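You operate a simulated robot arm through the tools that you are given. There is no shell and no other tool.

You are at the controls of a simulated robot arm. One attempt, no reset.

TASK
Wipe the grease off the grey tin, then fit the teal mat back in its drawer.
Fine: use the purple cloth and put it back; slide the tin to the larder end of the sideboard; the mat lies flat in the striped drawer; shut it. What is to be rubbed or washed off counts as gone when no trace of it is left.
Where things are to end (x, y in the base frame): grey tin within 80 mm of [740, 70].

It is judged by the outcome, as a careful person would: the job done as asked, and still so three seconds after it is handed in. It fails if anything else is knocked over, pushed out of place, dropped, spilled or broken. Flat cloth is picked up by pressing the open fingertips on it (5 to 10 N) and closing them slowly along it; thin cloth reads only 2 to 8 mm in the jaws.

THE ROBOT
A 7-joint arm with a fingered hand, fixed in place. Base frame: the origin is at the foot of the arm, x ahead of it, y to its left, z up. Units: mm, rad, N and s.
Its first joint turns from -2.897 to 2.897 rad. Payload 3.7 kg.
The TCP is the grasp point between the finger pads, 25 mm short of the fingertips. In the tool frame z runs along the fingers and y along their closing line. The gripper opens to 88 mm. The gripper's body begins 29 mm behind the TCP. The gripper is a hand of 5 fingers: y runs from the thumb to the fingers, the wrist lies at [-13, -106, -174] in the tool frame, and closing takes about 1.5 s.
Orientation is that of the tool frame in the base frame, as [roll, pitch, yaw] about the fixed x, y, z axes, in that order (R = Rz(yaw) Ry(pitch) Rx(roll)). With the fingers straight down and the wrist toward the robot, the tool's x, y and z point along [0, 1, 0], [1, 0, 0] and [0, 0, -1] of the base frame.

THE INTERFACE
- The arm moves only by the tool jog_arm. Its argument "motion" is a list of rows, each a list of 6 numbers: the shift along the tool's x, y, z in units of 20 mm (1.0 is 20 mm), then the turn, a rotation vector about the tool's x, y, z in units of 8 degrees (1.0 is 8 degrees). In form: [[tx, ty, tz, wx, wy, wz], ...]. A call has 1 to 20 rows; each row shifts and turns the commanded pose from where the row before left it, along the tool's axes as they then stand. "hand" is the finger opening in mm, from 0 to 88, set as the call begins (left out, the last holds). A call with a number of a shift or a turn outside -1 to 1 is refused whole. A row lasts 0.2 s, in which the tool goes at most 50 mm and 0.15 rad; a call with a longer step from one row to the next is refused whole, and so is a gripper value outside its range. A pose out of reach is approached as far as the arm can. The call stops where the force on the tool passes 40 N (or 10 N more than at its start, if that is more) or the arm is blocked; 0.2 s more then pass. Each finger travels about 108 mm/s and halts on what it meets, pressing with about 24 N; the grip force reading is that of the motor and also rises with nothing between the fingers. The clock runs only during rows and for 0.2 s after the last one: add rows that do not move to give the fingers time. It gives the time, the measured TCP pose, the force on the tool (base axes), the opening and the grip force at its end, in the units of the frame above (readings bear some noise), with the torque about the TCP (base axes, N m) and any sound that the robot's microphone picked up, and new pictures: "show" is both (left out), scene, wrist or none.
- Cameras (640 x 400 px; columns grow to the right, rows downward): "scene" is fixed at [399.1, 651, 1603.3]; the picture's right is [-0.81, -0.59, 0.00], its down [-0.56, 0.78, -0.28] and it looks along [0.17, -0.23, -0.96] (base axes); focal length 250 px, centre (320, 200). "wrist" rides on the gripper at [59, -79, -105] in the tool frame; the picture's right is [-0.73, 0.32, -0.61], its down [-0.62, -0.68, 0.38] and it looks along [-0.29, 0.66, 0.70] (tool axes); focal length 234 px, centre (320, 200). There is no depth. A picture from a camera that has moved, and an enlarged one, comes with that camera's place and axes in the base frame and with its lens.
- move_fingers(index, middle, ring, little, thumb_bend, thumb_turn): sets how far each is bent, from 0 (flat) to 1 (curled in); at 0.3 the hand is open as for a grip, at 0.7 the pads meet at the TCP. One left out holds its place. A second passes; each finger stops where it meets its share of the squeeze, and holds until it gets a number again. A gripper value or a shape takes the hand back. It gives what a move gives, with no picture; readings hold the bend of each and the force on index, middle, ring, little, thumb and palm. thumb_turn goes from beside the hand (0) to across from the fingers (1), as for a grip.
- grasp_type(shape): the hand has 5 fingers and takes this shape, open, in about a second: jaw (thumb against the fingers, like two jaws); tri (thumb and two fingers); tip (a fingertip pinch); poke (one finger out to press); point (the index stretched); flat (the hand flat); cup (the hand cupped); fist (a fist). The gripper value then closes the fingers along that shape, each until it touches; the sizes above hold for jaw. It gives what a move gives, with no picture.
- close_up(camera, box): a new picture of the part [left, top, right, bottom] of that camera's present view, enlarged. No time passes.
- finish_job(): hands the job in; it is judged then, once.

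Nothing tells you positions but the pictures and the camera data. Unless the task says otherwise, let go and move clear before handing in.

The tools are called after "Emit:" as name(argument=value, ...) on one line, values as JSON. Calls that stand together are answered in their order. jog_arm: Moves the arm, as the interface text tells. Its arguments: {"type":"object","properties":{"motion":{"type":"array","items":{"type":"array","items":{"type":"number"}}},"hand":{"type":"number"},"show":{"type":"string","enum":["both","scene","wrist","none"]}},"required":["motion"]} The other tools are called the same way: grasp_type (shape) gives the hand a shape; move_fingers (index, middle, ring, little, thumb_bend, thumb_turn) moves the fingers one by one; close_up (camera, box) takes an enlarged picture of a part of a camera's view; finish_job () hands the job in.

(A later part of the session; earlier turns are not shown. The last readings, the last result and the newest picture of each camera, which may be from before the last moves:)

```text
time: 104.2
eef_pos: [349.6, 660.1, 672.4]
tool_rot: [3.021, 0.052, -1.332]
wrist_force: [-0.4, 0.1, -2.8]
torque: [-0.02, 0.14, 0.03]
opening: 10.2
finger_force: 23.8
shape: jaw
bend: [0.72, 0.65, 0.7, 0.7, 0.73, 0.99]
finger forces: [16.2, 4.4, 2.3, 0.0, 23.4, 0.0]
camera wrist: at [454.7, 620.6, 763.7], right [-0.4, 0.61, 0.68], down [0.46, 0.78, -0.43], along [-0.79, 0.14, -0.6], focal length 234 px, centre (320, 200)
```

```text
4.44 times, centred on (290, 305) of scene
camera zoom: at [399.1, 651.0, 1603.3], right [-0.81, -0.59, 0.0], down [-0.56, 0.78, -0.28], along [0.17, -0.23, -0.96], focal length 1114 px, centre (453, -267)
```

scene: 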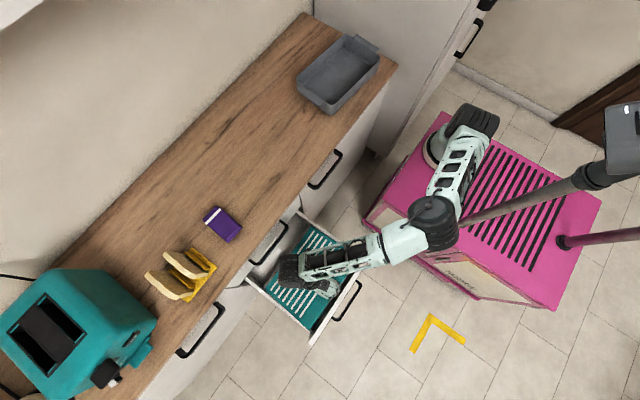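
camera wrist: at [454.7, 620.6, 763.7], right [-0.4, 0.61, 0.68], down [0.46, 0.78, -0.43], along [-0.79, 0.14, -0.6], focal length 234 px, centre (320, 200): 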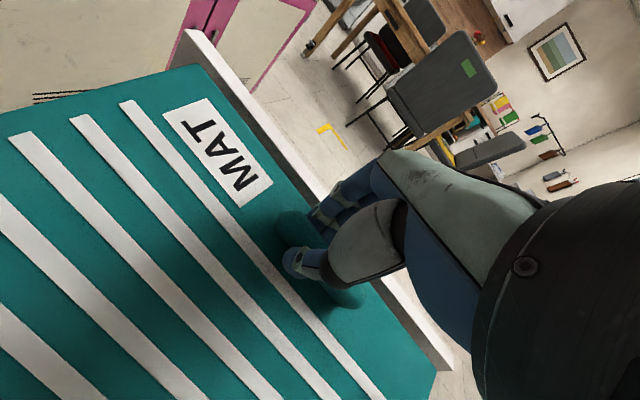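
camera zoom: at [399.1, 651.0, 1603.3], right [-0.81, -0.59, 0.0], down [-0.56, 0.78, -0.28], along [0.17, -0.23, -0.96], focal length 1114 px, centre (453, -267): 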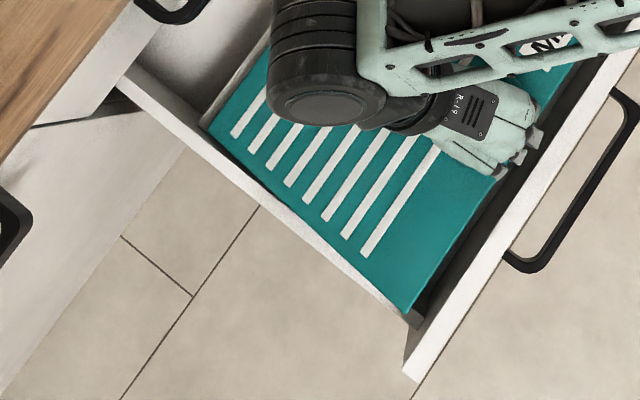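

The mat's edges line up well with the bay from above. I'll check the −y side before it enters.

Emit:
close_up(camera="scene", box=[280, 190, 350, 250])

Emit:
close_up(camera="wrist", box=[120, 10, 460, 400])

```text
6.67 times, centred on (315, 220) of scene
camera zoom: at [399.1, 651.0, 1603.3], right [-0.81, -0.59, 0.0], down [-0.56, 0.78, -0.28], along [0.17, -0.23, -0.96], focal length 1670 px, centre (353, 67)
```

zoom: 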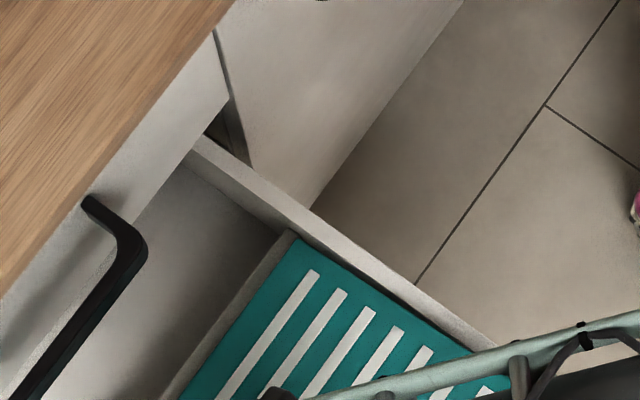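

```text
1.03 times, centred on (290, 205) of wrist (not enlarged: the box is as wide or as high as the picture)
camera zoom: at [454.7, 620.6, 763.7], right [-0.4, 0.61, 0.68], down [0.46, 0.78, -0.43], along [-0.79, 0.14, -0.6], focal length 240 px, centre (351, 195)
```

zoom: 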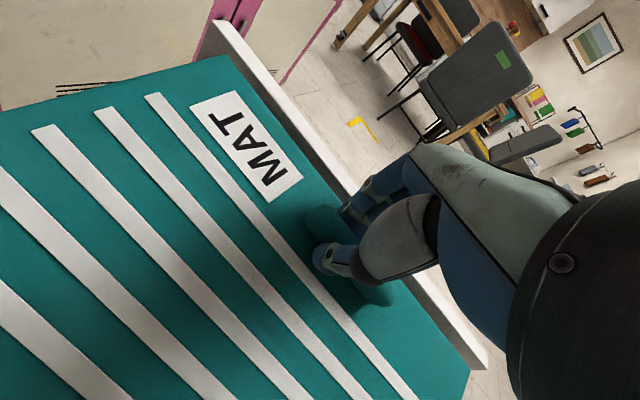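

There is clearance on all sides: roughly 8 mm in y and 5 mm or more in x. Lowering straight down into the bay.

Emit:
jog_arm(motion=[[0.027, -0.093, 0.744, 0, 0, 0], [0.027, -0.093, 0.744, 0, 0, 0], [0.027, -0.093, 0.6, 0, 0, 0], [0.02, -0.07, 0.5, 0, 0, 0], [0, 0, 0, 0, 0, 0]], show="both")

Emit:
close_up(camera="scene", box=[220, 190, 380, 350])

```text
time: 105.4
eef_pos: [350.5, 659.0, 620.8]
tool_rot: [3.022, 0.053, -1.331]
wrist_force: [-0.5, 0.7, -2.7]
torque: [-0.02, 0.16, -0.01]
opening: 10.0
finger_force: 23.6
shape: jaw
bend: [0.72, 0.65, 0.7, 0.7, 0.73, 0.99]
finger forces: [16.1, 4.6, 2.4, 0.0, 23.5, 0.0]
camera wrist: at [455.0, 620.5, 711.8], right [-0.4, 0.61, 0.68], down [0.46, 0.78, -0.43], along [-0.79, 0.14, -0.6], focal length 234 px, centre (320, 200)
```

scene: 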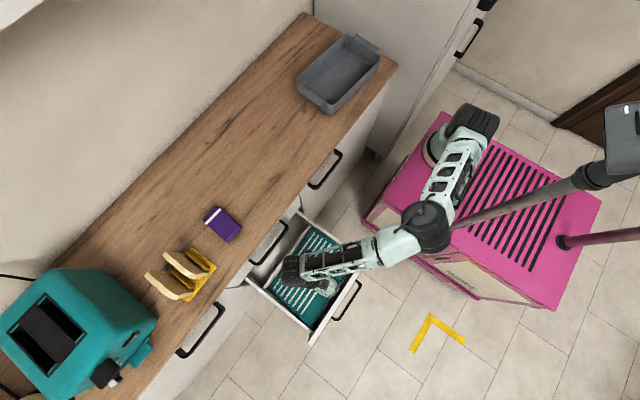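
wrist: 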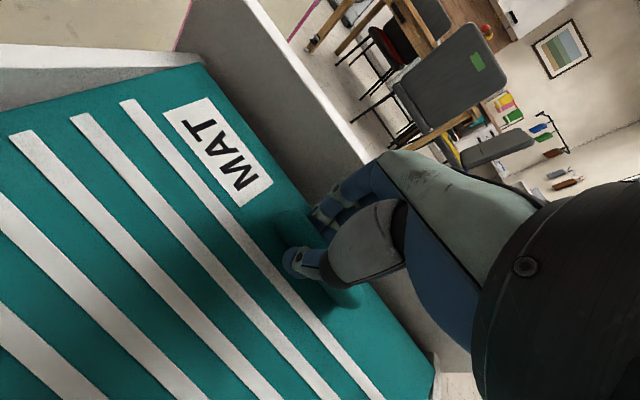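

```text
2.50 times, centred on (300, 270) of scene
camera zoom: at [399.1, 651.0, 1603.3], right [-0.81, -0.59, 0.0], down [-0.56, 0.78, -0.28], along [0.17, -0.23, -0.96], focal length 626 px, centre (370, 25)
```

zoom: 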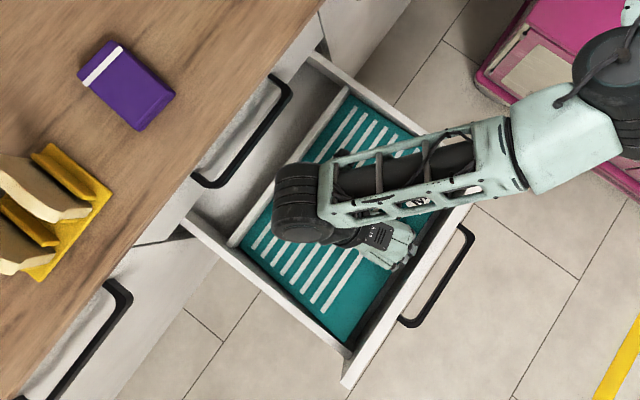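

The far edge is inside the bay with visible gaps. Continuing down until it touches the floor.

Emit:
jog_arm(motion=[[0.03, -0.07, 0.6, 0, 0, 0], [0.03, -0.06, 0.5, 0, 0, 0], [0.02, -0.03, 0.25, 0, 0, 0], [0.01, -0.03, 0.25, 0, 0, 0], [0, 0, 0, 0, 0, 0]], show="both")

Emit:
close_up(camera="scene", box=[220, 190, 380, 350])

```text
time: 106.6
eef_pos: [349.7, 659.1, 589.2]
tool_rot: [3.02, 0.055, -1.331]
wrist_force: [-0.4, 0.1, -1.1]
torque: [0.0, 0.04, 0.07]
opening: 10.0
finger_force: 24.1
shape: jaw
bend: [0.72, 0.65, 0.7, 0.7, 0.73, 0.99]
finger forces: [15.0, 4.6, 3.1, 0.1, 22.0, 0.0]
camera wrist: at [455.0, 619.9, 680.2], right [-0.4, 0.61, 0.68], down [0.46, 0.78, -0.43], along [-0.79, 0.14, -0.6], focal length 234 px, centre (320, 200)
```

scene: 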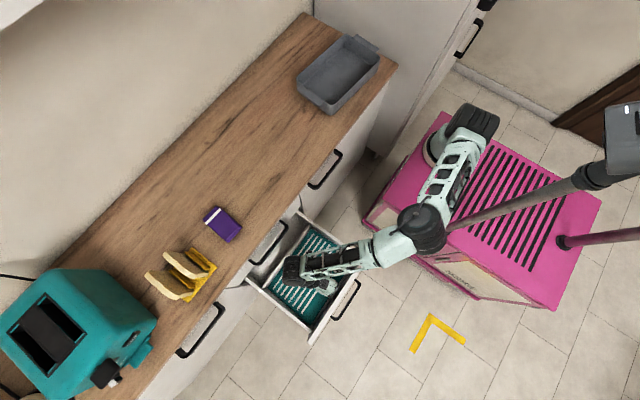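
wrist: 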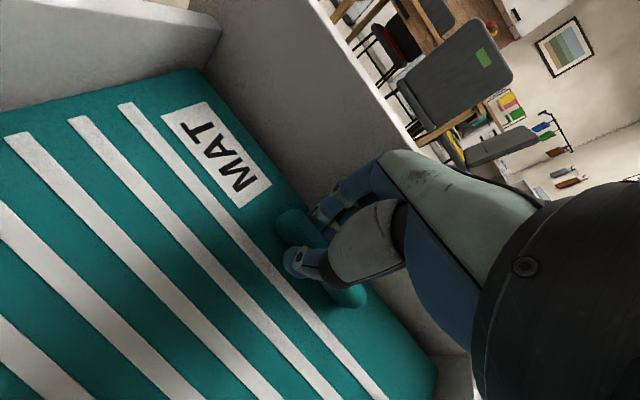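

```text
2.50 times, centred on (300, 270) of scene
camera zoom: at [399.1, 651.0, 1603.3], right [-0.81, -0.59, 0.0], down [-0.56, 0.78, -0.28], along [0.17, -0.23, -0.96], focal length 626 px, centre (370, 25)
```

zoom: 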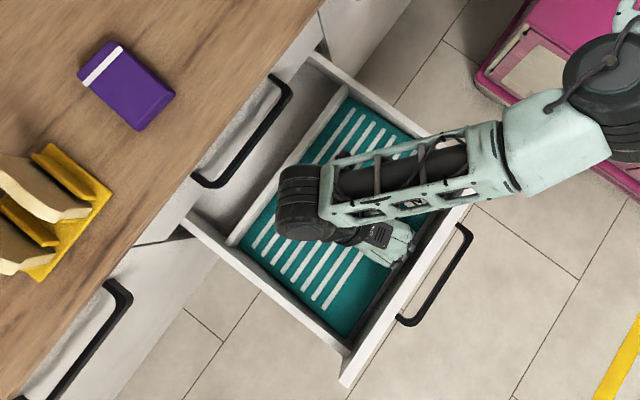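

The far edge has touched the floor. I'll lower the rib side further, letting the mat flatten, and watch the forces and the gap to the front panel.

Emit:
jog_arm(motion=[[0.008, 0.003, 0.3, 0, 0, 0], [0.008, 0.003, 0.3, 0, 0, 0], [0.008, 0.003, 0.3, 0, 0, 0], [0, 0, 0, 0, 0, 0]], show="wrist")

```text
time: 107.6
eef_pos: [347.9, 658.3, 570.5]
tool_rot: [3.019, 0.054, -1.332]
wrist_force: [-1.1, -0.3, -0.4]
torque: [-0.01, -0.01, 0.06]
opening: 10.3
finger_force: 23.5
shape: jaw
bend: [0.72, 0.65, 0.7, 0.7, 0.74, 1.0]
finger forces: [14.4, 5.1, 3.3, 0.0, 22.2, 0.1]
camera wrist: at [452.3, 619.4, 662.2], right [-0.4, 0.61, 0.68], down [0.46, 0.78, -0.43], along [-0.79, 0.14, -0.6], focal length 234 px, centre (320, 200)
```

wrist: 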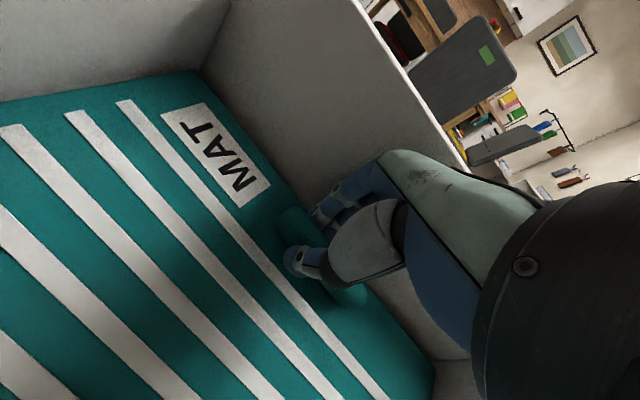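

Emit:
jog_arm(motion=[[0.008, 0.003, 0.25, 0, 0, 0], [0.008, 0.003, 0.25, 0, 0, 0], [0.008, 0.003, 0.25, 0, 0, 0], [0, 0, 0, 0, 0, 0]], show="wrist")

Emit:
close_up(camera="scene", box=[220, 190, 380, 350])

```text
time: 108.6
eef_pos: [346.6, 657.8, 556.4]
tool_rot: [3.021, 0.054, -1.331]
wrist_force: [0.3, 2.6, 2.0]
torque: [0.04, 0.17, 0.06]
opening: 10.2
finger_force: 23.7
shape: jaw
bend: [0.72, 0.64, 0.7, 0.7, 0.75, 1.0]
finger forces: [14.9, 13.1, 4.0, 0.0, 22.2, 0.0]
camera wrist: at [450.8, 619.1, 647.5], right [-0.4, 0.61, 0.68], down [0.46, 0.78, -0.43], along [-0.79, 0.14, -0.6], focal length 234 px, centre (320, 200)
```

wrist: 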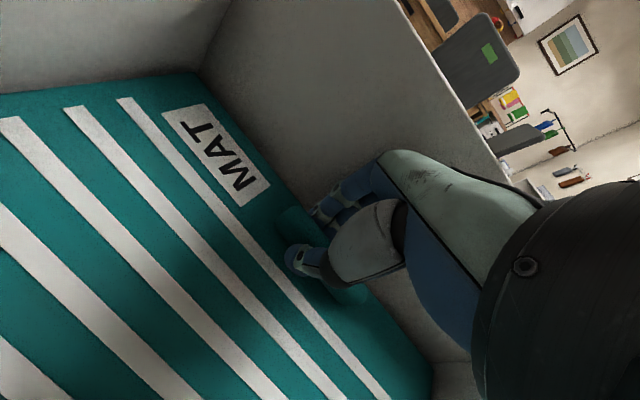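

```text
2.50 times, centred on (300, 270) of scene
camera zoom: at [399.1, 651.0, 1603.3], right [-0.81, -0.59, 0.0], down [-0.56, 0.78, -0.28], along [0.17, -0.23, -0.96], focal length 626 px, centre (370, 25)
```

zoom: 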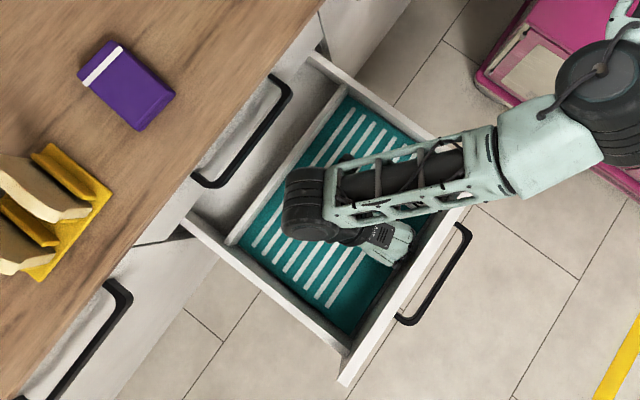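

Emit:
jog_arm(motion=[[0.02, -0.15, 0.1, 0, 0, 0], [0.01, -0.05, 0.2, 0, 0, 0], [0.01, -0.05, 0.2, 0, 0, 0], [0, 0, 0, 0, 0, 0]], show="wrist")

```text
time: 109.6
eef_pos: [349.4, 659.5, 544.0]
tool_rot: [3.021, 0.052, -1.332]
wrist_force: [-1.4, -1.6, 4.0]
torque: [-0.01, 0.43, 0.18]
opening: 10.1
finger_force: 23.8
shape: jaw
bend: [0.72, 0.64, 0.68, 0.7, 0.76, 1.0]
finger forces: [15.9, 19.8, 4.4, 1.3, 21.3, 0.1]
camera wrist: at [453.6, 620.2, 636.7], right [-0.4, 0.61, 0.68], down [0.46, 0.78, -0.43], along [-0.79, 0.14, -0.6], focal length 234 px, centre (320, 200)
```

wrist: 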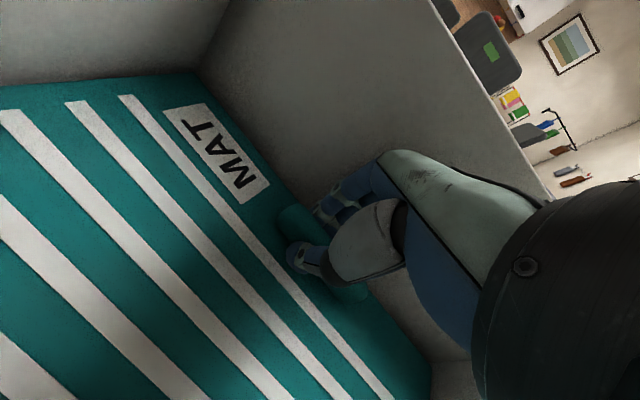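

The rib is within about 13 mm of its resting height and the mat is nearly flat. I'll release by opening just the thumb, which has free space.

Emit:
move_fingers(thumb_bend=0.35)

Emit:
close_up(camera="wrist", box=[0, 0, 640, 400])

Emit:
close_up(camera="scene", box=[220, 190, 380, 350])

```text
time: 110.6
eef_pos: [348.5, 660.8, 545.6]
tool_rot: [3.022, 0.053, -1.331]
wrist_force: [-0.4, -2.5, 7.7]
torque: [-0.03, 1.3, 0.13]
opening: 41.8
finger_force: 30.1
shape: fingers
bend: [0.72, 0.68, 0.7, 0.7, 0.35, 1.0]
finger forces: [11.4, 46.4, 2.2, 0.1, 0.1, 0.1]
```

```text
1.00 times, centred on (320, 200) of wrist (not enlarged: the box is as wide or as high as the picture)
camera zoom: at [453.6, 620.1, 636.8], right [-0.4, 0.61, 0.68], down [0.46, 0.78, -0.43], along [-0.79, 0.14, -0.6], focal length 234 px, centre (320, 200)
```

zoom: 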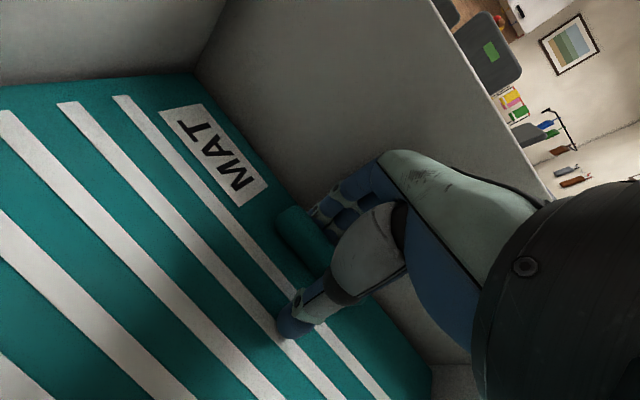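

```text
2.50 times, centred on (300, 270) of scene
camera zoom: at [399.1, 651.0, 1603.3], right [-0.81, -0.59, 0.0], down [-0.56, 0.78, -0.28], along [0.17, -0.23, -0.96], focal length 626 px, centre (370, 25)
```

zoom: 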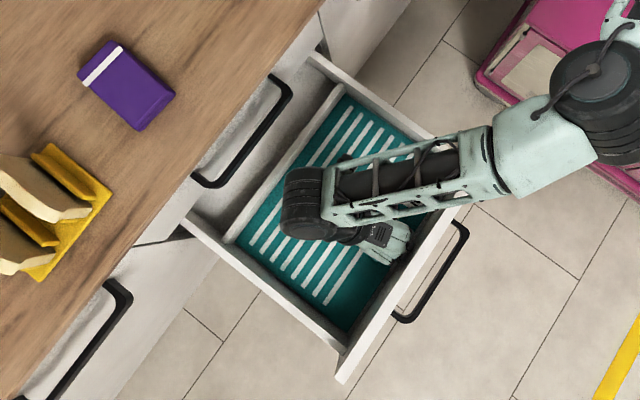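

The thumb is open and the mat is down, but a finger is pressing hard. I'll ease the hand straight up a little to relieve it.

Emit:
jog_arm(motion=[[-0.013, 0.03, -0.25, 0, 0, 0], [-0.013, 0.03, -0.25, 0, 0, 0], [0, 0, 0, 0, 0, 0]], show="both")

```text
time: 111.4
eef_pos: [349.6, 658.6, 555.4]
tool_rot: [3.019, 0.053, -1.332]
wrist_force: [0.2, -4.3, -3.7]
torque: [-0.04, 0.58, 0.08]
opening: 39.0
finger_force: 25.4
shape: fingers
bend: [0.72, 0.7, 0.71, 0.7, 0.35, 1.0]
finger forces: [9.6, 40.0, 1.8, 0.0, 0.1, 0.0]
camera wrist: at [454.3, 619.7, 647.5], right [-0.4, 0.61, 0.68], down [0.46, 0.78, -0.43], along [-0.79, 0.14, -0.6], focal length 234 px, centre (320, 200)
```

scene: 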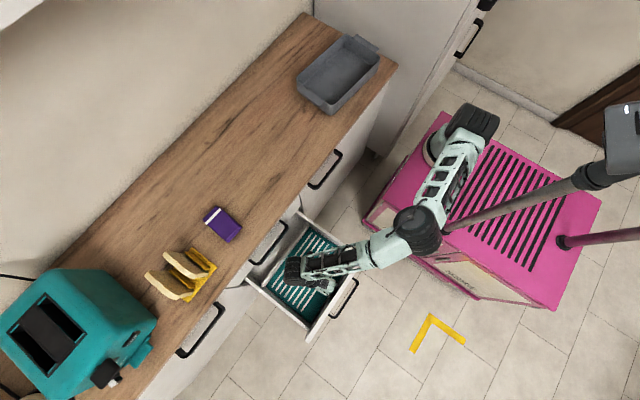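
wrist: 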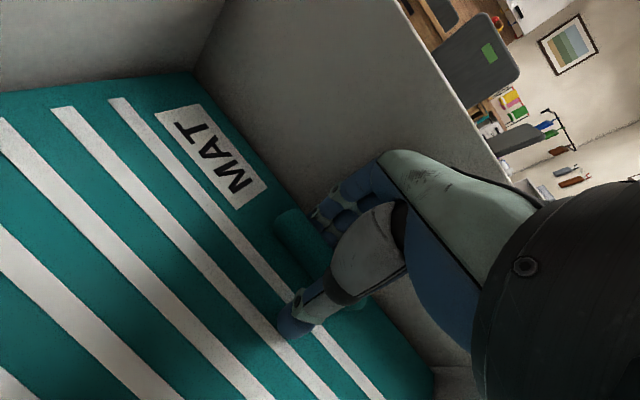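

The fingers are still pressing the rib. I'll relax the four fingers slightly so they let go without pushing on the front panel.

Emit:
move_fingers(index=0.62, middle=0.6, ring=0.6, little=0.6, thumb_bend=0.3)

Emit:
close_up(camera="wrist", box=[0, 0, 640, 400])

Emit:
close_up(camera="scene", box=[220, 190, 380, 350])

```text
time: 112.4
eef_pos: [349.2, 658.3, 556.3]
tool_rot: [3.02, 0.054, -1.332]
wrist_force: [-1.2, -0.3, -1.1]
torque: [-0.01, 0.04, -0.07]
opening: 52.8
finger_force: 1.5
shape: fingers
bend: [0.59, 0.61, 0.6, 0.6, 0.3, 1.0]
finger forces: [1.9, 0.8, 0.1, 0.1, 0.1, 0.0]
```

```text
1.00 times, centred on (320, 200) of wrist (not enlarged: the box is as wide or as high as the picture)
camera zoom: at [454.0, 619.8, 647.4], right [-0.4, 0.61, 0.68], down [0.46, 0.78, -0.43], along [-0.79, 0.14, -0.6], focal length 234 px, centre (320, 200)
```

zoom: 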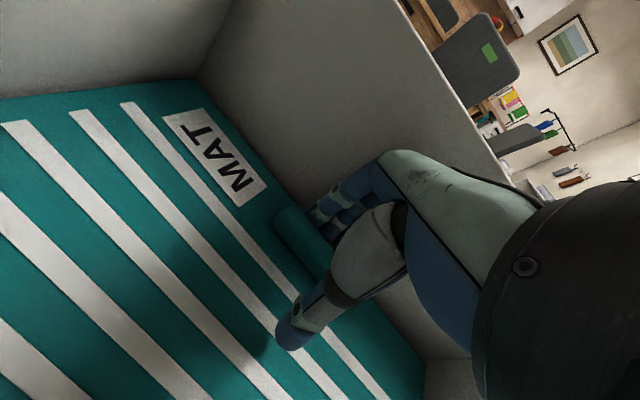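

```text
2.50 times, centred on (300, 270) of scene
camera zoom: at [399.1, 651.0, 1603.3], right [-0.81, -0.59, 0.0], down [-0.56, 0.78, -0.28], along [0.17, -0.23, -0.96], focal length 626 px, centre (370, 25)
```

zoom: 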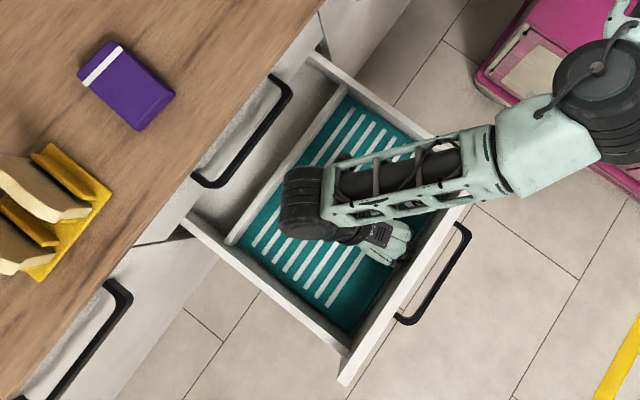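

Forces are near zero and the mat has dropped free. Raising the hand slowly and straight up.

Emit:
jog_arm(motion=[[-0.025, 0.06, -0.5, 0, 0, 0], [-0.025, 0.06, -0.5, 0, 0, 0], [-0.025, 0.06, -0.5, 0, 0, 0], [-0.025, 0.06, -0.5, 0, 0, 0], [0, 0, 0, 0, 0, 0]], show="wrist")

```text
time: 113.6
eef_pos: [349.1, 659.8, 596.6]
tool_rot: [3.02, 0.052, -1.331]
wrist_force: [2.1, -0.2, -0.1]
torque: [-0.01, 0.07, 0.01]
opening: 49.9
finger_force: 1.1
shape: fingers
bend: [0.62, 0.61, 0.6, 0.6, 0.3, 1.0]
finger forces: [0.0, 1.2, 0.0, 0.1, 0.0, 0.1]
camera wrist: at [453.0, 620.6, 688.2], right [-0.4, 0.61, 0.68], down [0.46, 0.78, -0.43], along [-0.79, 0.14, -0.6], focal length 234 px, centre (320, 200)
```

wrist: 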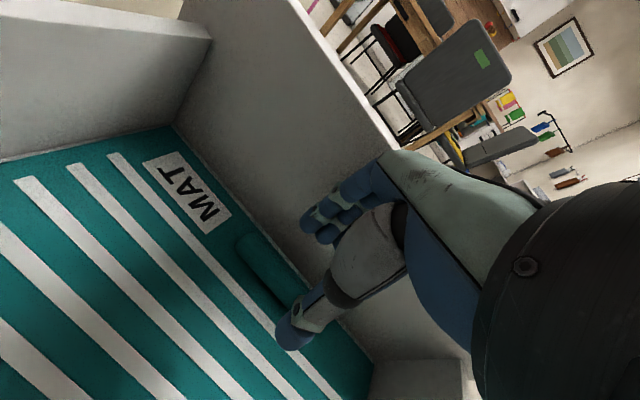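

The mat lies in the bay. I'll continue upward, moving slightly away from the front panel, until clear.

Emit:
jog_arm(motion=[[-0.05, -0.1, -0.6, 0, 0, 0], [-0.05, 0.0, -0.9, 0, 0, 0], [-0.05, 0.0, -0.95, 0, 0, 0], [-0.05, 0.05, -0.95, 0, 0, 0], [-0.05, 0.05, -0.95, 0, 0, 0], [-0.05, 0.05, -0.95, 0, 0, 0], [-0.05, 0.05, -0.95, 0, 0, 0], [-0.05, 0.05, -0.95, 0, 0, 0], [-0.05, 0.05, -0.95, 0, 0, 0], [0, 0, 0, 0, 0, 0]], show="both")

Emit:
close_up(camera="scene", box=[220, 190, 380, 350])

Emit:
close_up(camera="wrist", box=[0, 60, 340, 400])

```text
time: 115.8
eef_pos: [364.1, 663.8, 759.0]
tool_rot: [3.022, 0.054, -1.33]
wrist_force: [0.2, 0.6, 0.2]
torque: [0.02, 0.01, 0.04]
opening: 50.1
finger_force: 0.1
shape: fingers
bend: [0.62, 0.6, 0.6, 0.6, 0.3, 1.0]
finger forces: [0.1, 0.1, 0.1, 0.0, 0.0, 0.1]
camera wrist: at [468.8, 625.6, 849.6], right [-0.4, 0.61, 0.68], down [0.46, 0.78, -0.43], along [-0.79, 0.14, -0.6], focal length 234 px, centre (320, 200)
```

scene: 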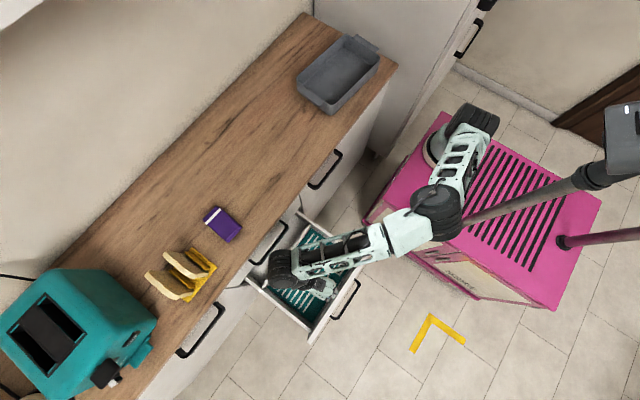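
wrist: 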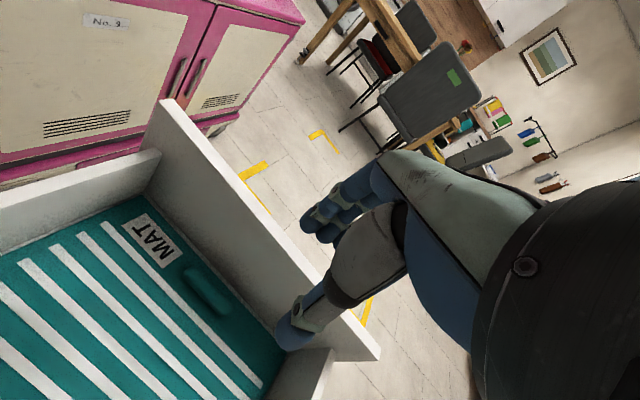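

```text
2.50 times, centred on (300, 270) of scene
camera zoom: at [399.1, 651.0, 1603.3], right [-0.81, -0.59, 0.0], down [-0.56, 0.78, -0.28], along [0.17, -0.23, -0.96], focal length 626 px, centre (370, 25)
```

zoom: 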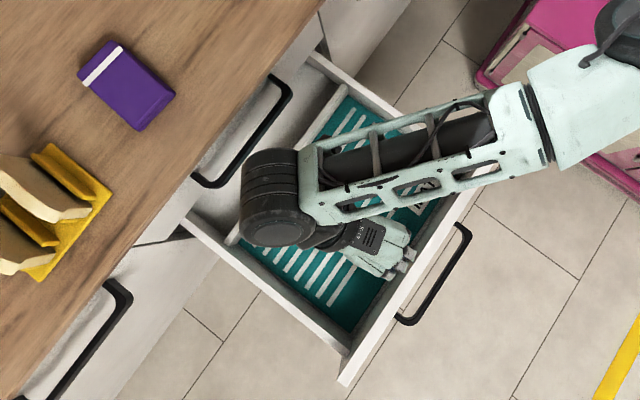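

```text
1.18 times, centred on (170, 230) of wrist
camera zoom: at [468.8, 625.6, 849.6], right [-0.4, 0.61, 0.68], down [0.46, 0.78, -0.43], along [-0.79, 0.14, -0.6], focal length 276 px, centre (496, 165)
```

zoom: 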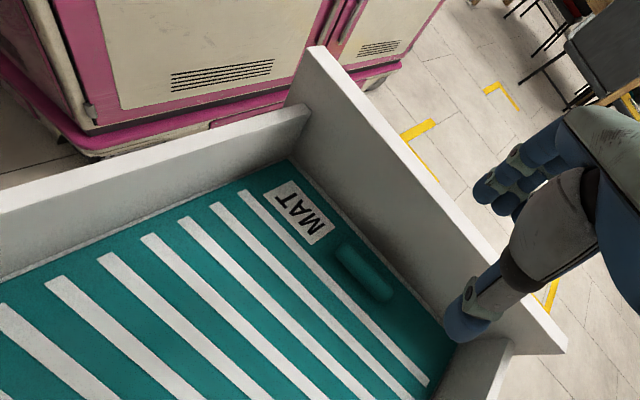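

The mat lies flat in the front bay. Next I'll close the fingers, square the hand up and tilt it so the fingertips lead toward +x, ready to push the drawer shut from outside.

Emit:
jog_arm(motion=[[0, 0, -0.8, 0.43, 0.19, 0.86], [0, 0, -0.8, 0.43, 0.19, 0.86], [0, 0, 0, 0.8, 0, 0], [0, 0, 0, 0.8, 0, 0], [0, 0, 0, 0.8, 0, 0], [0, 0, 0, 0.8, 0, 0], [0, 0, 0, 0, 0, 0]], hand=0, show="both")

```text
time: 117.4
eef_pos: [368.0, 664.1, 790.7]
tool_rot: [-2.699, -0.014, -1.565]
wrist_force: [0.5, 0.2, 0.4]
torque: [0.04, 0.01, 0.0]
opening: 0.2
finger_force: 24.1
shape: jaw
bend: [0.7, 0.7, 0.7, 0.7, 0.4, 1.0]
finger forces: [0.1, 0.2, 0.0, 0.0, 0.1, 0.0]
camera wrist: at [394.9, 607.7, 920.5], right [-0.55, 0.73, 0.4], down [0.78, 0.62, -0.06], along [-0.3, 0.28, -0.91], focal length 234 px, centre (320, 200)
```

scene: 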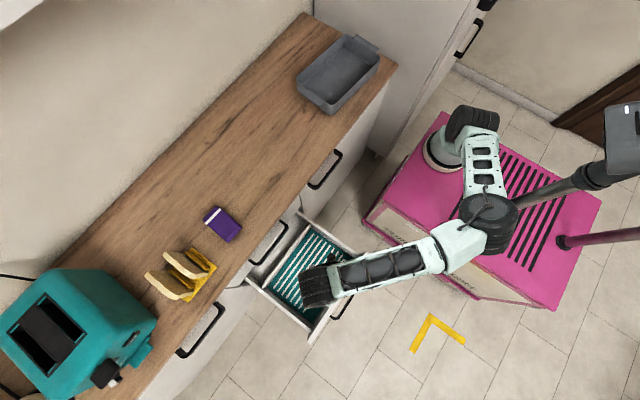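
wrist: 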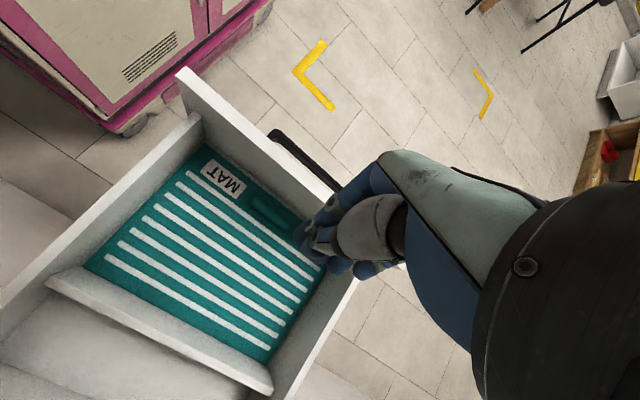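

A clear view now. I'll enlarge it to confirm the mat is flat on the drawer floor.

Emit:
close_up(camera="wrist", box=[20, 60, 370, 400])

Emit:
close_up(camera="scene", box=[230, 200, 370, 350])

```text
1.18 times, centred on (195, 230) of wrist
camera zoom: at [394.9, 607.7, 920.5], right [-0.55, 0.73, 0.4], down [0.78, 0.62, -0.06], along [-0.3, 0.28, -0.91], focal length 276 px, centre (467, 165)
```

zoom: 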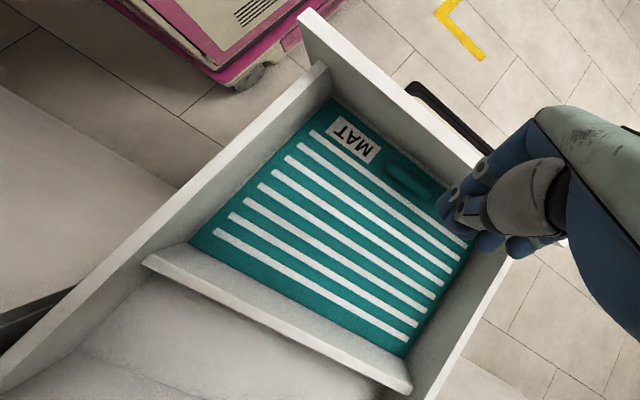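

```text
2.67 times, centred on (300, 275) of scene
camera zoom: at [399.1, 651.0, 1603.3], right [-0.81, -0.59, 0.0], down [-0.56, 0.78, -0.28], along [0.17, -0.23, -0.96], focal length 668 px, centre (373, 0)
```

zoom: 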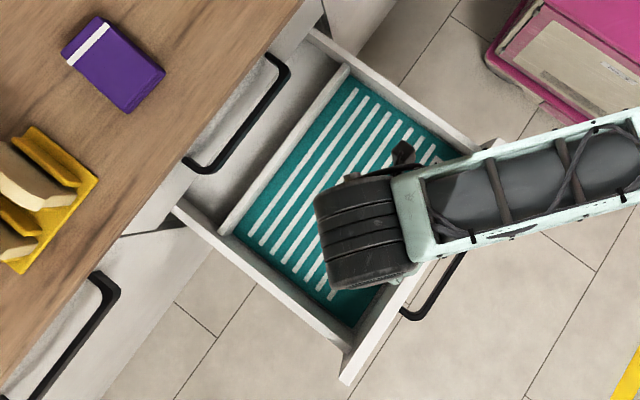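

The mat is flat and fits neatly. Now I'll tilt the hand further and move it outside the front panel.

Emit:
jog_arm(motion=[[0, 0, 0, 0.8, 0, 0], [0, 0, 0, 0.8, 0, 0], [0, 0, 0, 0.8, 0, 0], [0, 0.77, -0.76, 0, 0, 0], [0, 0.77, -0.76, 0, 0, 0], [0, 0.77, -0.76, 0, 0, 0], [0, 0.77, -0.76, 0, 0, 0], [0, 0.77, -0.76, 0, 0, 0], [0, 0, 0, 0, 0, 0]], show="both")

```text
time: 119.0
eef_pos: [416.4, 647.7, 777.0]
tool_rot: [-2.36, -0.031, -1.733]
wrist_force: [1.0, 0.3, 0.3]
torque: [0.05, 0.01, 0.02]
opening: 0.0
finger_force: 24.0
shape: jaw
bend: [0.7, 0.7, 0.7, 0.7, 0.4, 1.0]
finger forces: [0.1, 0.0, 0.0, 0.0, 0.0, 0.1]
stopped in row 7: the arm was blocked; the commanded pose is now the measured one
camera wrist: at [391.8, 597.8, 909.8], right [-0.53, 0.83, 0.18], down [0.85, 0.5, 0.19], along [0.07, 0.25, -0.97], focal length 234 px, centre (320, 200)
```

scene: 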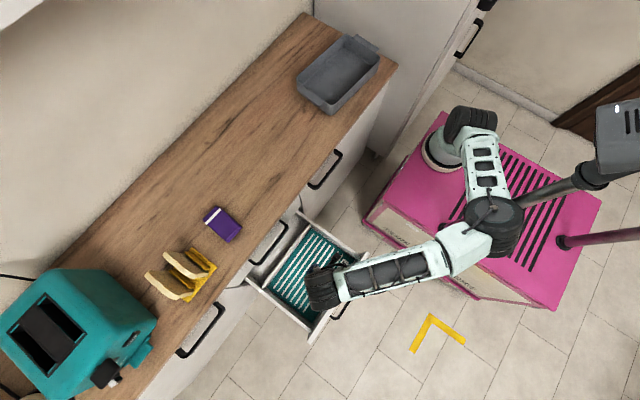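
wrist: 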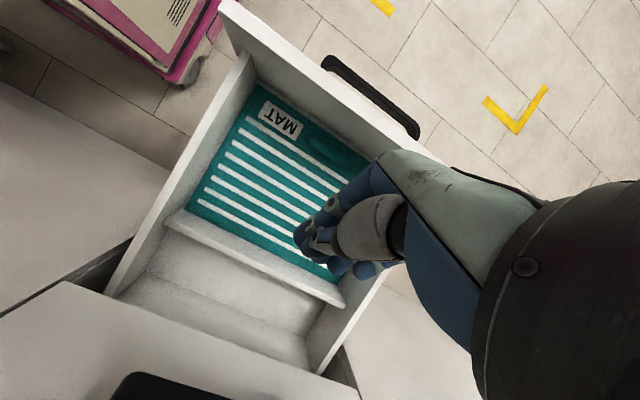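

The arm is blocked again, and the elbow seems to be against the mast pole in this tilt. I'll look at that area before doing anything else.

Emit:
close_up(camera="scene", box=[480, 60, 640, 220])

Emit:
close_up(camera="scene", box=[400, 80, 600, 280])

```text
2.50 times, centred on (560, 140) of scene
camera zoom: at [399.1, 651.0, 1603.3], right [-0.81, -0.59, 0.0], down [-0.56, 0.78, -0.28], along [0.17, -0.23, -0.96], focal length 626 px, centre (-280, 350)
```

zoom: 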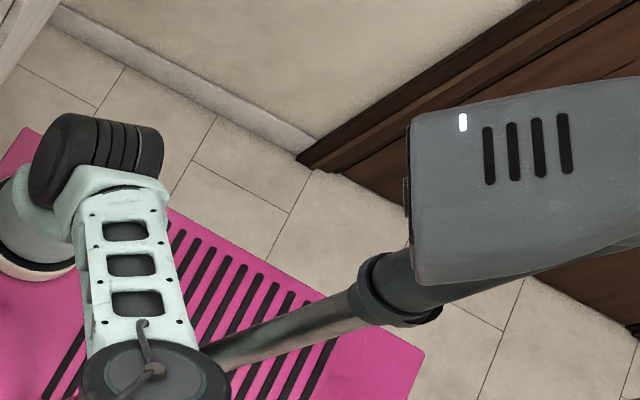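

```text
2.00 times, centred on (500, 180) of scene
camera zoom: at [399.1, 651.0, 1603.3], right [-0.81, -0.59, 0.0], down [-0.56, 0.78, -0.28], along [0.17, -0.23, -0.96], focal length 501 px, centre (-40, 240)
```

zoom: 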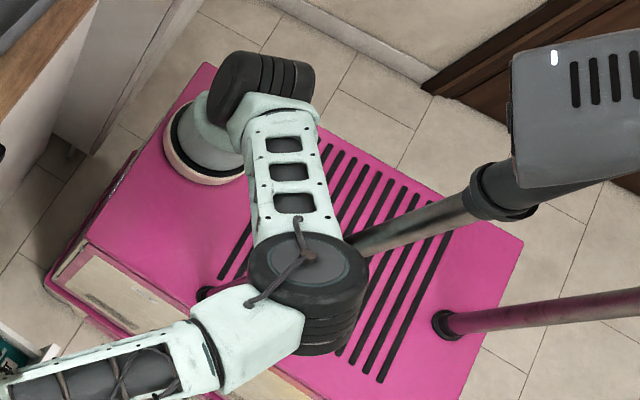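

The elbow is close to the mast pole when the hand tilts this way near x≈400, and the mast hasn't been displaced. I'll undo the tilt and instead use a flat hand to hook over the panel's top from outside, keeping the wrist over the drawer.

Emit:
jog_arm(motion=[[0, 0, 0, -0.9, 0, 0], [0, 0, 0, -0.9, 0, 0], [0, 0, 0, -0.9, 0, 0], [0, 0, 0, -0.9, 0, 0], [0, 0, -0.5, -0.9, 0, 0], [0, 0, -0.5, -0.9, 0, 0], [0, 0, 0, 0, 0, -0.58], [0, 0, 0, 0, 0, -0.58], [0, 0, 0, 0, 0, 0]], show="none")

Emit:
grasp_type(shape="flat")

Emit:
close_up(camera="wrist", box=[0, 0, 640, 400])

Emit:
close_up(camera="scene", box=[220, 160, 440, 340])

```text
time: 121.0
eef_pos: [394.0, 650.6, 803.0]
tool_rot: [-3.113, -0.029, -1.551]
wrist_force: [0.0, -0.5, -0.3]
torque: [0.01, 0.01, -0.03]
opening: 0.0
finger_force: 23.7
shape: jaw
bend: [0.7, 0.7, 0.7, 0.7, 0.4, 1.0]
finger forces: [0.0, 0.0, 0.0, 0.1, 0.0, 0.0]
```

```text
time: 121.8
eef_pos: [395.5, 649.6, 804.5]
tool_rot: [-3.114, -0.03, -1.555]
wrist_force: [-0.4, 0.2, 0.4]
torque: [0.0, 0.0, 0.01]
opening: 0.2
finger_force: 0.1
shape: flat
bend: [0.0, 0.0, 0.0, 0.0, 0.4, 0.0]
finger forces: [0.0, 0.0, 0.0, 0.1, 0.0, 0.1]
```

```text
1.00 times, centred on (320, 200) of wrist (not enlarged: the box is as wide or as high as the picture)
camera zoom: at [473.1, 597.1, 912.8], right [-0.35, 0.74, 0.58], down [0.68, 0.62, -0.38], along [-0.64, 0.26, -0.72], focal length 234 px, centre (320, 200)
```

zoom: 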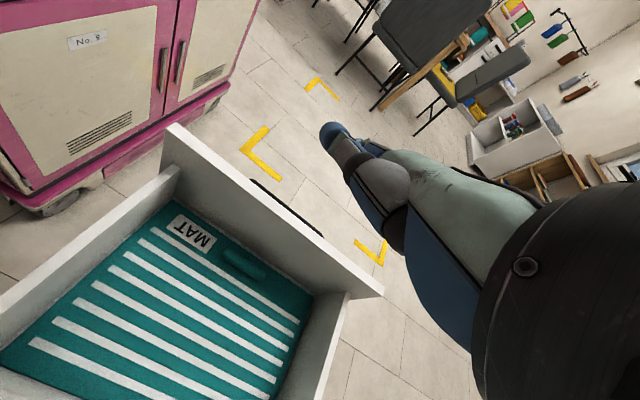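

```text
2.22 times, centred on (330, 250) of scene
camera zoom: at [399.1, 651.0, 1603.3], right [-0.81, -0.59, 0.0], down [-0.56, 0.78, -0.28], along [0.17, -0.23, -0.96], focal length 557 px, centre (298, 89)
```

zoom: 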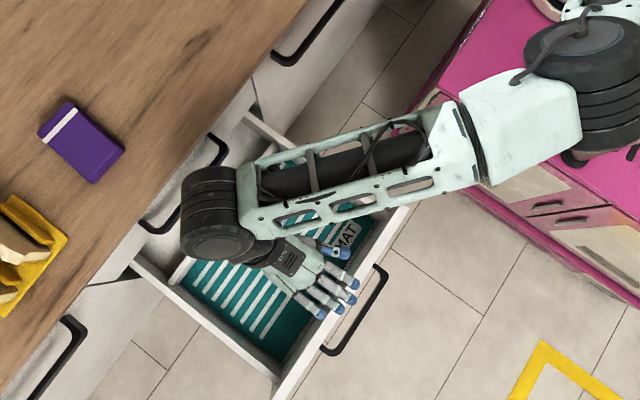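

The flat hand slopes too much for hooking. Instead I'll straddle the panel's top edge with an open jaw, fingers outside and thumb inside, and draw the drawer in by it for the first part. Moving above the panel's middle now.

Emit:
jog_arm(motion=[[0, 0, 0, -0.6, -0.1, 0.05], [0, 0, 0, -0.6, -0.1, 0.05], [-0.05, 0.8, 0.5, 0, 0, 0], [-0.05, 0.8, 0.5, 0, 0, 0], [-0.05, 0.8, 0.5, 0, 0, 0], [-0.05, 0.8, 0.5, 0, 0, 0], [-0.05, 0.8, 0.5, 0, 0, 0], [0, 0, 0, 0, 0, 0]], hand=88, show="both")

```text
time: 123.7
eef_pos: [307.5, 652.5, 765.4]
tool_rot: [3.003, -0.002, -1.569]
wrist_force: [-0.5, 0.6, -1.1]
torque: [0.03, -0.05, 0.01]
opening: 0.2
finger_force: 0.1
shape: flat
bend: [0.0, 0.0, 0.0, 0.0, 0.4, 0.0]
finger forces: [0.0, 0.0, 0.0, 0.0, 0.0, 0.1]
camera wrist: at [401.4, 596.0, 858.0], right [-0.24, 0.73, 0.64], down [0.62, 0.62, -0.48], along [-0.75, 0.29, -0.6], focal length 234 px, centre (320, 200)
```

scene: 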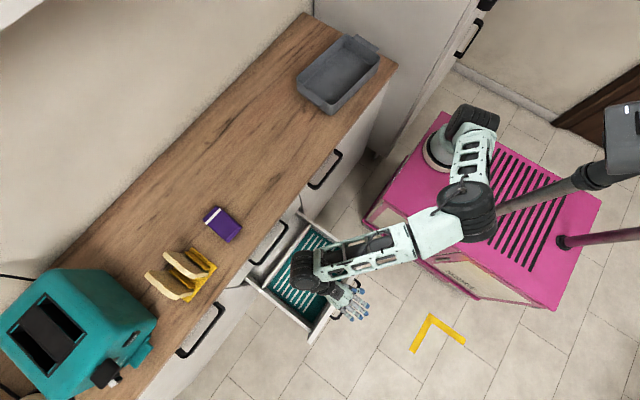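
wrist: 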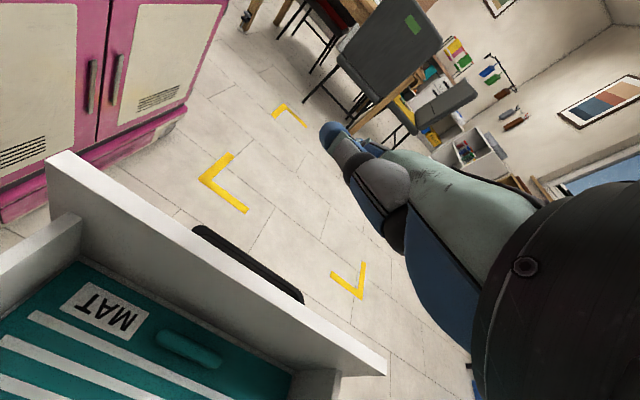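

Emit:
grasp_type(shape="jaw")

Emit:
close_up(camera="scene", box=[280, 220, 420, 340])

Emit:
close_up(camera="wrist", box=[0, 0, 640, 400])

```text
time: 124.5
eef_pos: [308.2, 652.6, 764.5]
tool_rot: [3.002, -0.002, -1.568]
wrist_force: [0.2, 0.2, 0.2]
torque: [-0.01, 0.01, 0.0]
opening: 87.9
finger_force: 0.0
shape: jaw
bend: [0.3, 0.3, 0.3, 0.3, 0.3, 0.97]
finger forces: [0.0, 0.0, 0.1, 0.0, 0.0, 0.0]
```

```text
3.33 times, centred on (350, 280) of scene
camera zoom: at [399.1, 651.0, 1603.3], right [-0.81, -0.59, 0.0], down [-0.56, 0.78, -0.28], along [0.17, -0.23, -0.96], focal length 835 px, centre (220, -67)
```

zoom: 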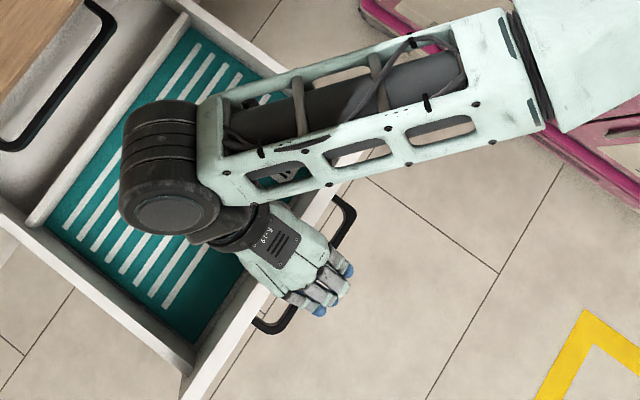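

```text
1.00 times, centred on (320, 200) of wrist (not enlarged: the box is as wide or as high as the picture)
camera zoom: at [401.5, 596.1, 858.2], right [-0.24, 0.73, 0.64], down [0.62, 0.62, -0.48], along [-0.75, 0.29, -0.6], focal length 234 px, centre (320, 200)
```

zoom: 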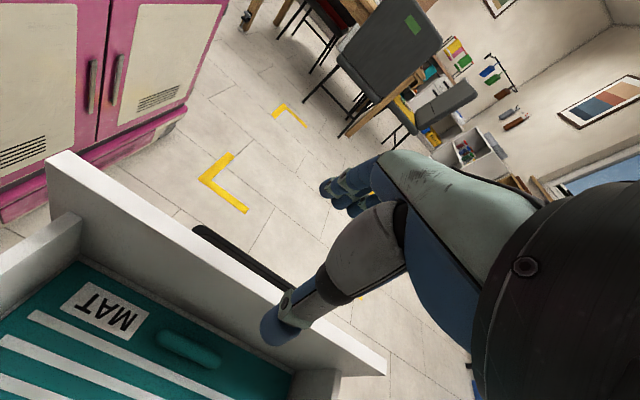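

The open jaw straddles the panel. I'll lower so the panel's top edge sits between thumb and fingers.

Emit:
jog_arm(motion=[[0, -0.097, 0.93, 0, 0, 0], [0, -0.097, 0.93, 0, 0, 0], [0, -0.097, 0.93, 0, 0, 0], [0, -0.097, 0.93, 0, 0, 0], [0, -0.097, 0.8, 0, 0, 0], [0, -0.05, 0.5, 0, 0, 0], [0, 0, 0, 0, 0, 0]], show="both")

Emit:
close_up(camera="scene", box=[280, 220, 420, 340])

```text
time: 126.2
eef_pos: [303.4, 652.8, 665.0]
tool_rot: [3.005, -0.004, -1.57]
wrist_force: [-1.0, 0.6, 0.1]
torque: [0.01, 0.0, -0.02]
opening: 87.6
finger_force: 0.1
shape: jaw
bend: [0.3, 0.3, 0.3, 0.3, 0.3, 0.97]
finger forces: [0.0, 0.0, 0.0, 0.0, 0.1, 0.1]
camera wrist: at [398.2, 595.9, 757.8], right [-0.24, 0.73, 0.64], down [0.62, 0.62, -0.48], along [-0.75, 0.29, -0.6], focal length 234 px, centre (320, 200)
```

scene: 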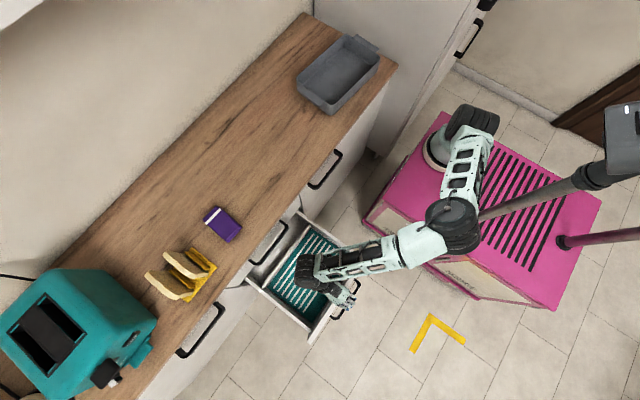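
wrist: 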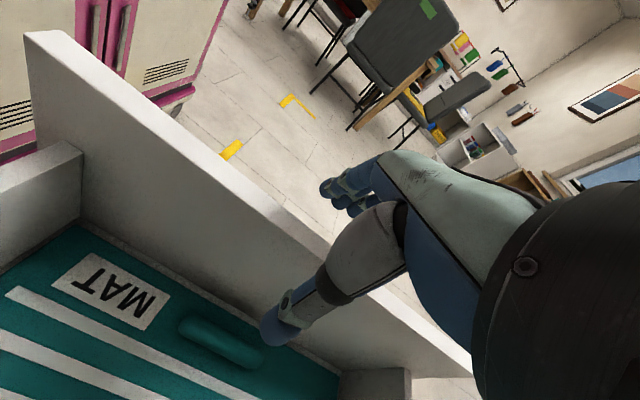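

```text
3.33 times, centred on (350, 280) of scene
camera zoom: at [399.1, 651.0, 1603.3], right [-0.81, -0.59, 0.0], down [-0.56, 0.78, -0.28], along [0.17, -0.23, -0.96], focal length 835 px, centre (220, -67)
```

zoom: 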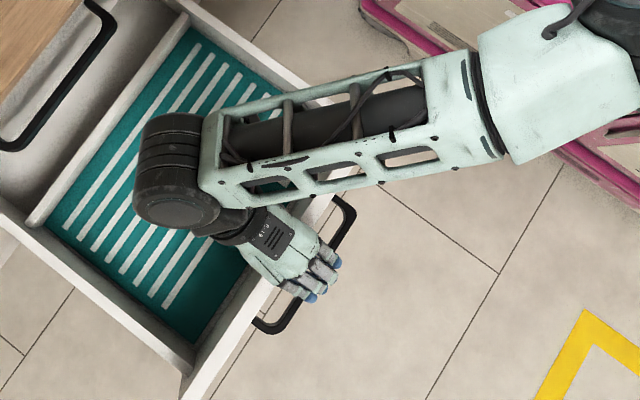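

The panel is between thumb and fingers. Lowering a touch more, then gripping.

Emit:
jog_arm(motion=[[0, -0.05, 0.5, 0, 0, 0], [0, 0, 0, 0, 0, 0]], hand=88, show="none")

Emit:
jog_arm(motion=[[0, 0, 0, 0, 0, 0], [0, 0, 0, 0, 0, 0], [0, 0, 0, 0, 0, 0], [0, 0, 0, 0, 0, 0]], hand=12, show="none")

```text
time: 126.8
eef_pos: [304.3, 653.4, 654.1]
tool_rot: [3.003, -0.002, -1.568]
wrist_force: [0.4, 0.5, -0.1]
torque: [-0.01, 0.01, 0.04]
opening: 87.9
finger_force: 0.1
shape: jaw
bend: [0.3, 0.3, 0.3, 0.3, 0.3, 0.97]
finger forces: [0.0, 0.1, 0.0, 0.0, 0.0, 0.0]
```

```text
time: 127.8
eef_pos: [305.7, 654.0, 653.2]
tool_rot: [3.004, -0.003, -1.568]
wrist_force: [0.7, 0.7, 2.4]
torque: [0.01, -0.03, 0.05]
opening: 12.7
finger_force: 0.0
shape: jaw
bend: [0.72, 0.62, 0.6, 0.58, 0.73, 1.0]
finger forces: [0.3, 0.4, 0.3, 0.0, 2.2, 0.1]
```

Emit:
jog_arm(motion=[[0, 0, 0, 0, 0, 0], [0, 0, 0, 0, 0, 0], [0, 0, 0, 0, 0, 0]], hand=4, show="both")

Emit:
close_up(camera="wrist", box=[180, 120, 480, 400])

```text
time: 128.6
eef_pos: [304.9, 653.6, 653.2]
tool_rot: [3.002, -0.003, -1.567]
wrist_force: [1.4, -0.5, 0.1]
torque: [0.08, -0.1, 0.13]
opening: 12.0
finger_force: 23.7
shape: jaw
bend: [0.72, 0.63, 0.62, 0.62, 0.74, 1.0]
finger forces: [10.9, 5.7, 2.9, 1.6, 22.0, 0.0]
camera wrist: at [398.4, 596.6, 746.2], right [-0.24, 0.73, 0.64], down [0.62, 0.62, -0.48], along [-0.75, 0.29, -0.6], focal length 234 px, centre (320, 200)
```

scene: 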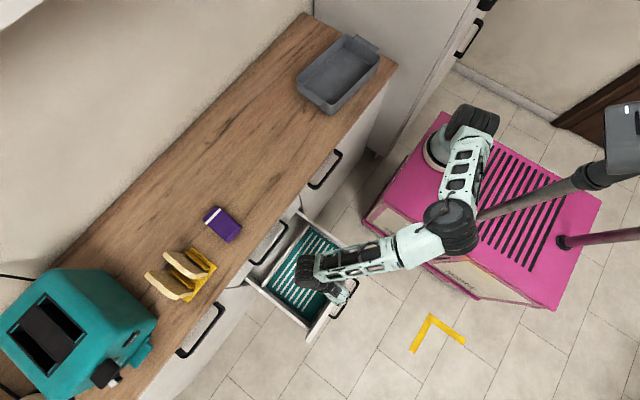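
wrist: 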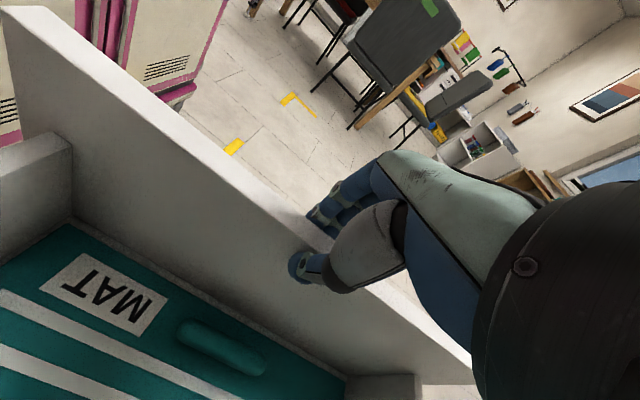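

```text
1.43 times, centred on (330, 260) of wrist
camera zoom: at [398.4, 596.6, 746.2], right [-0.24, 0.73, 0.64], down [0.62, 0.62, -0.48], along [-0.75, 0.29, -0.6], focal length 334 px, centre (306, 114)
```

zoom: 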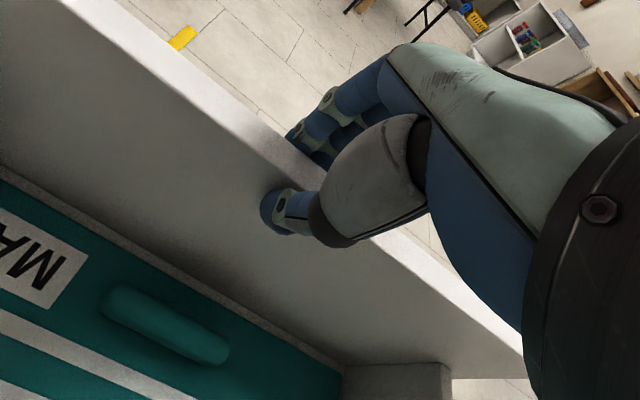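

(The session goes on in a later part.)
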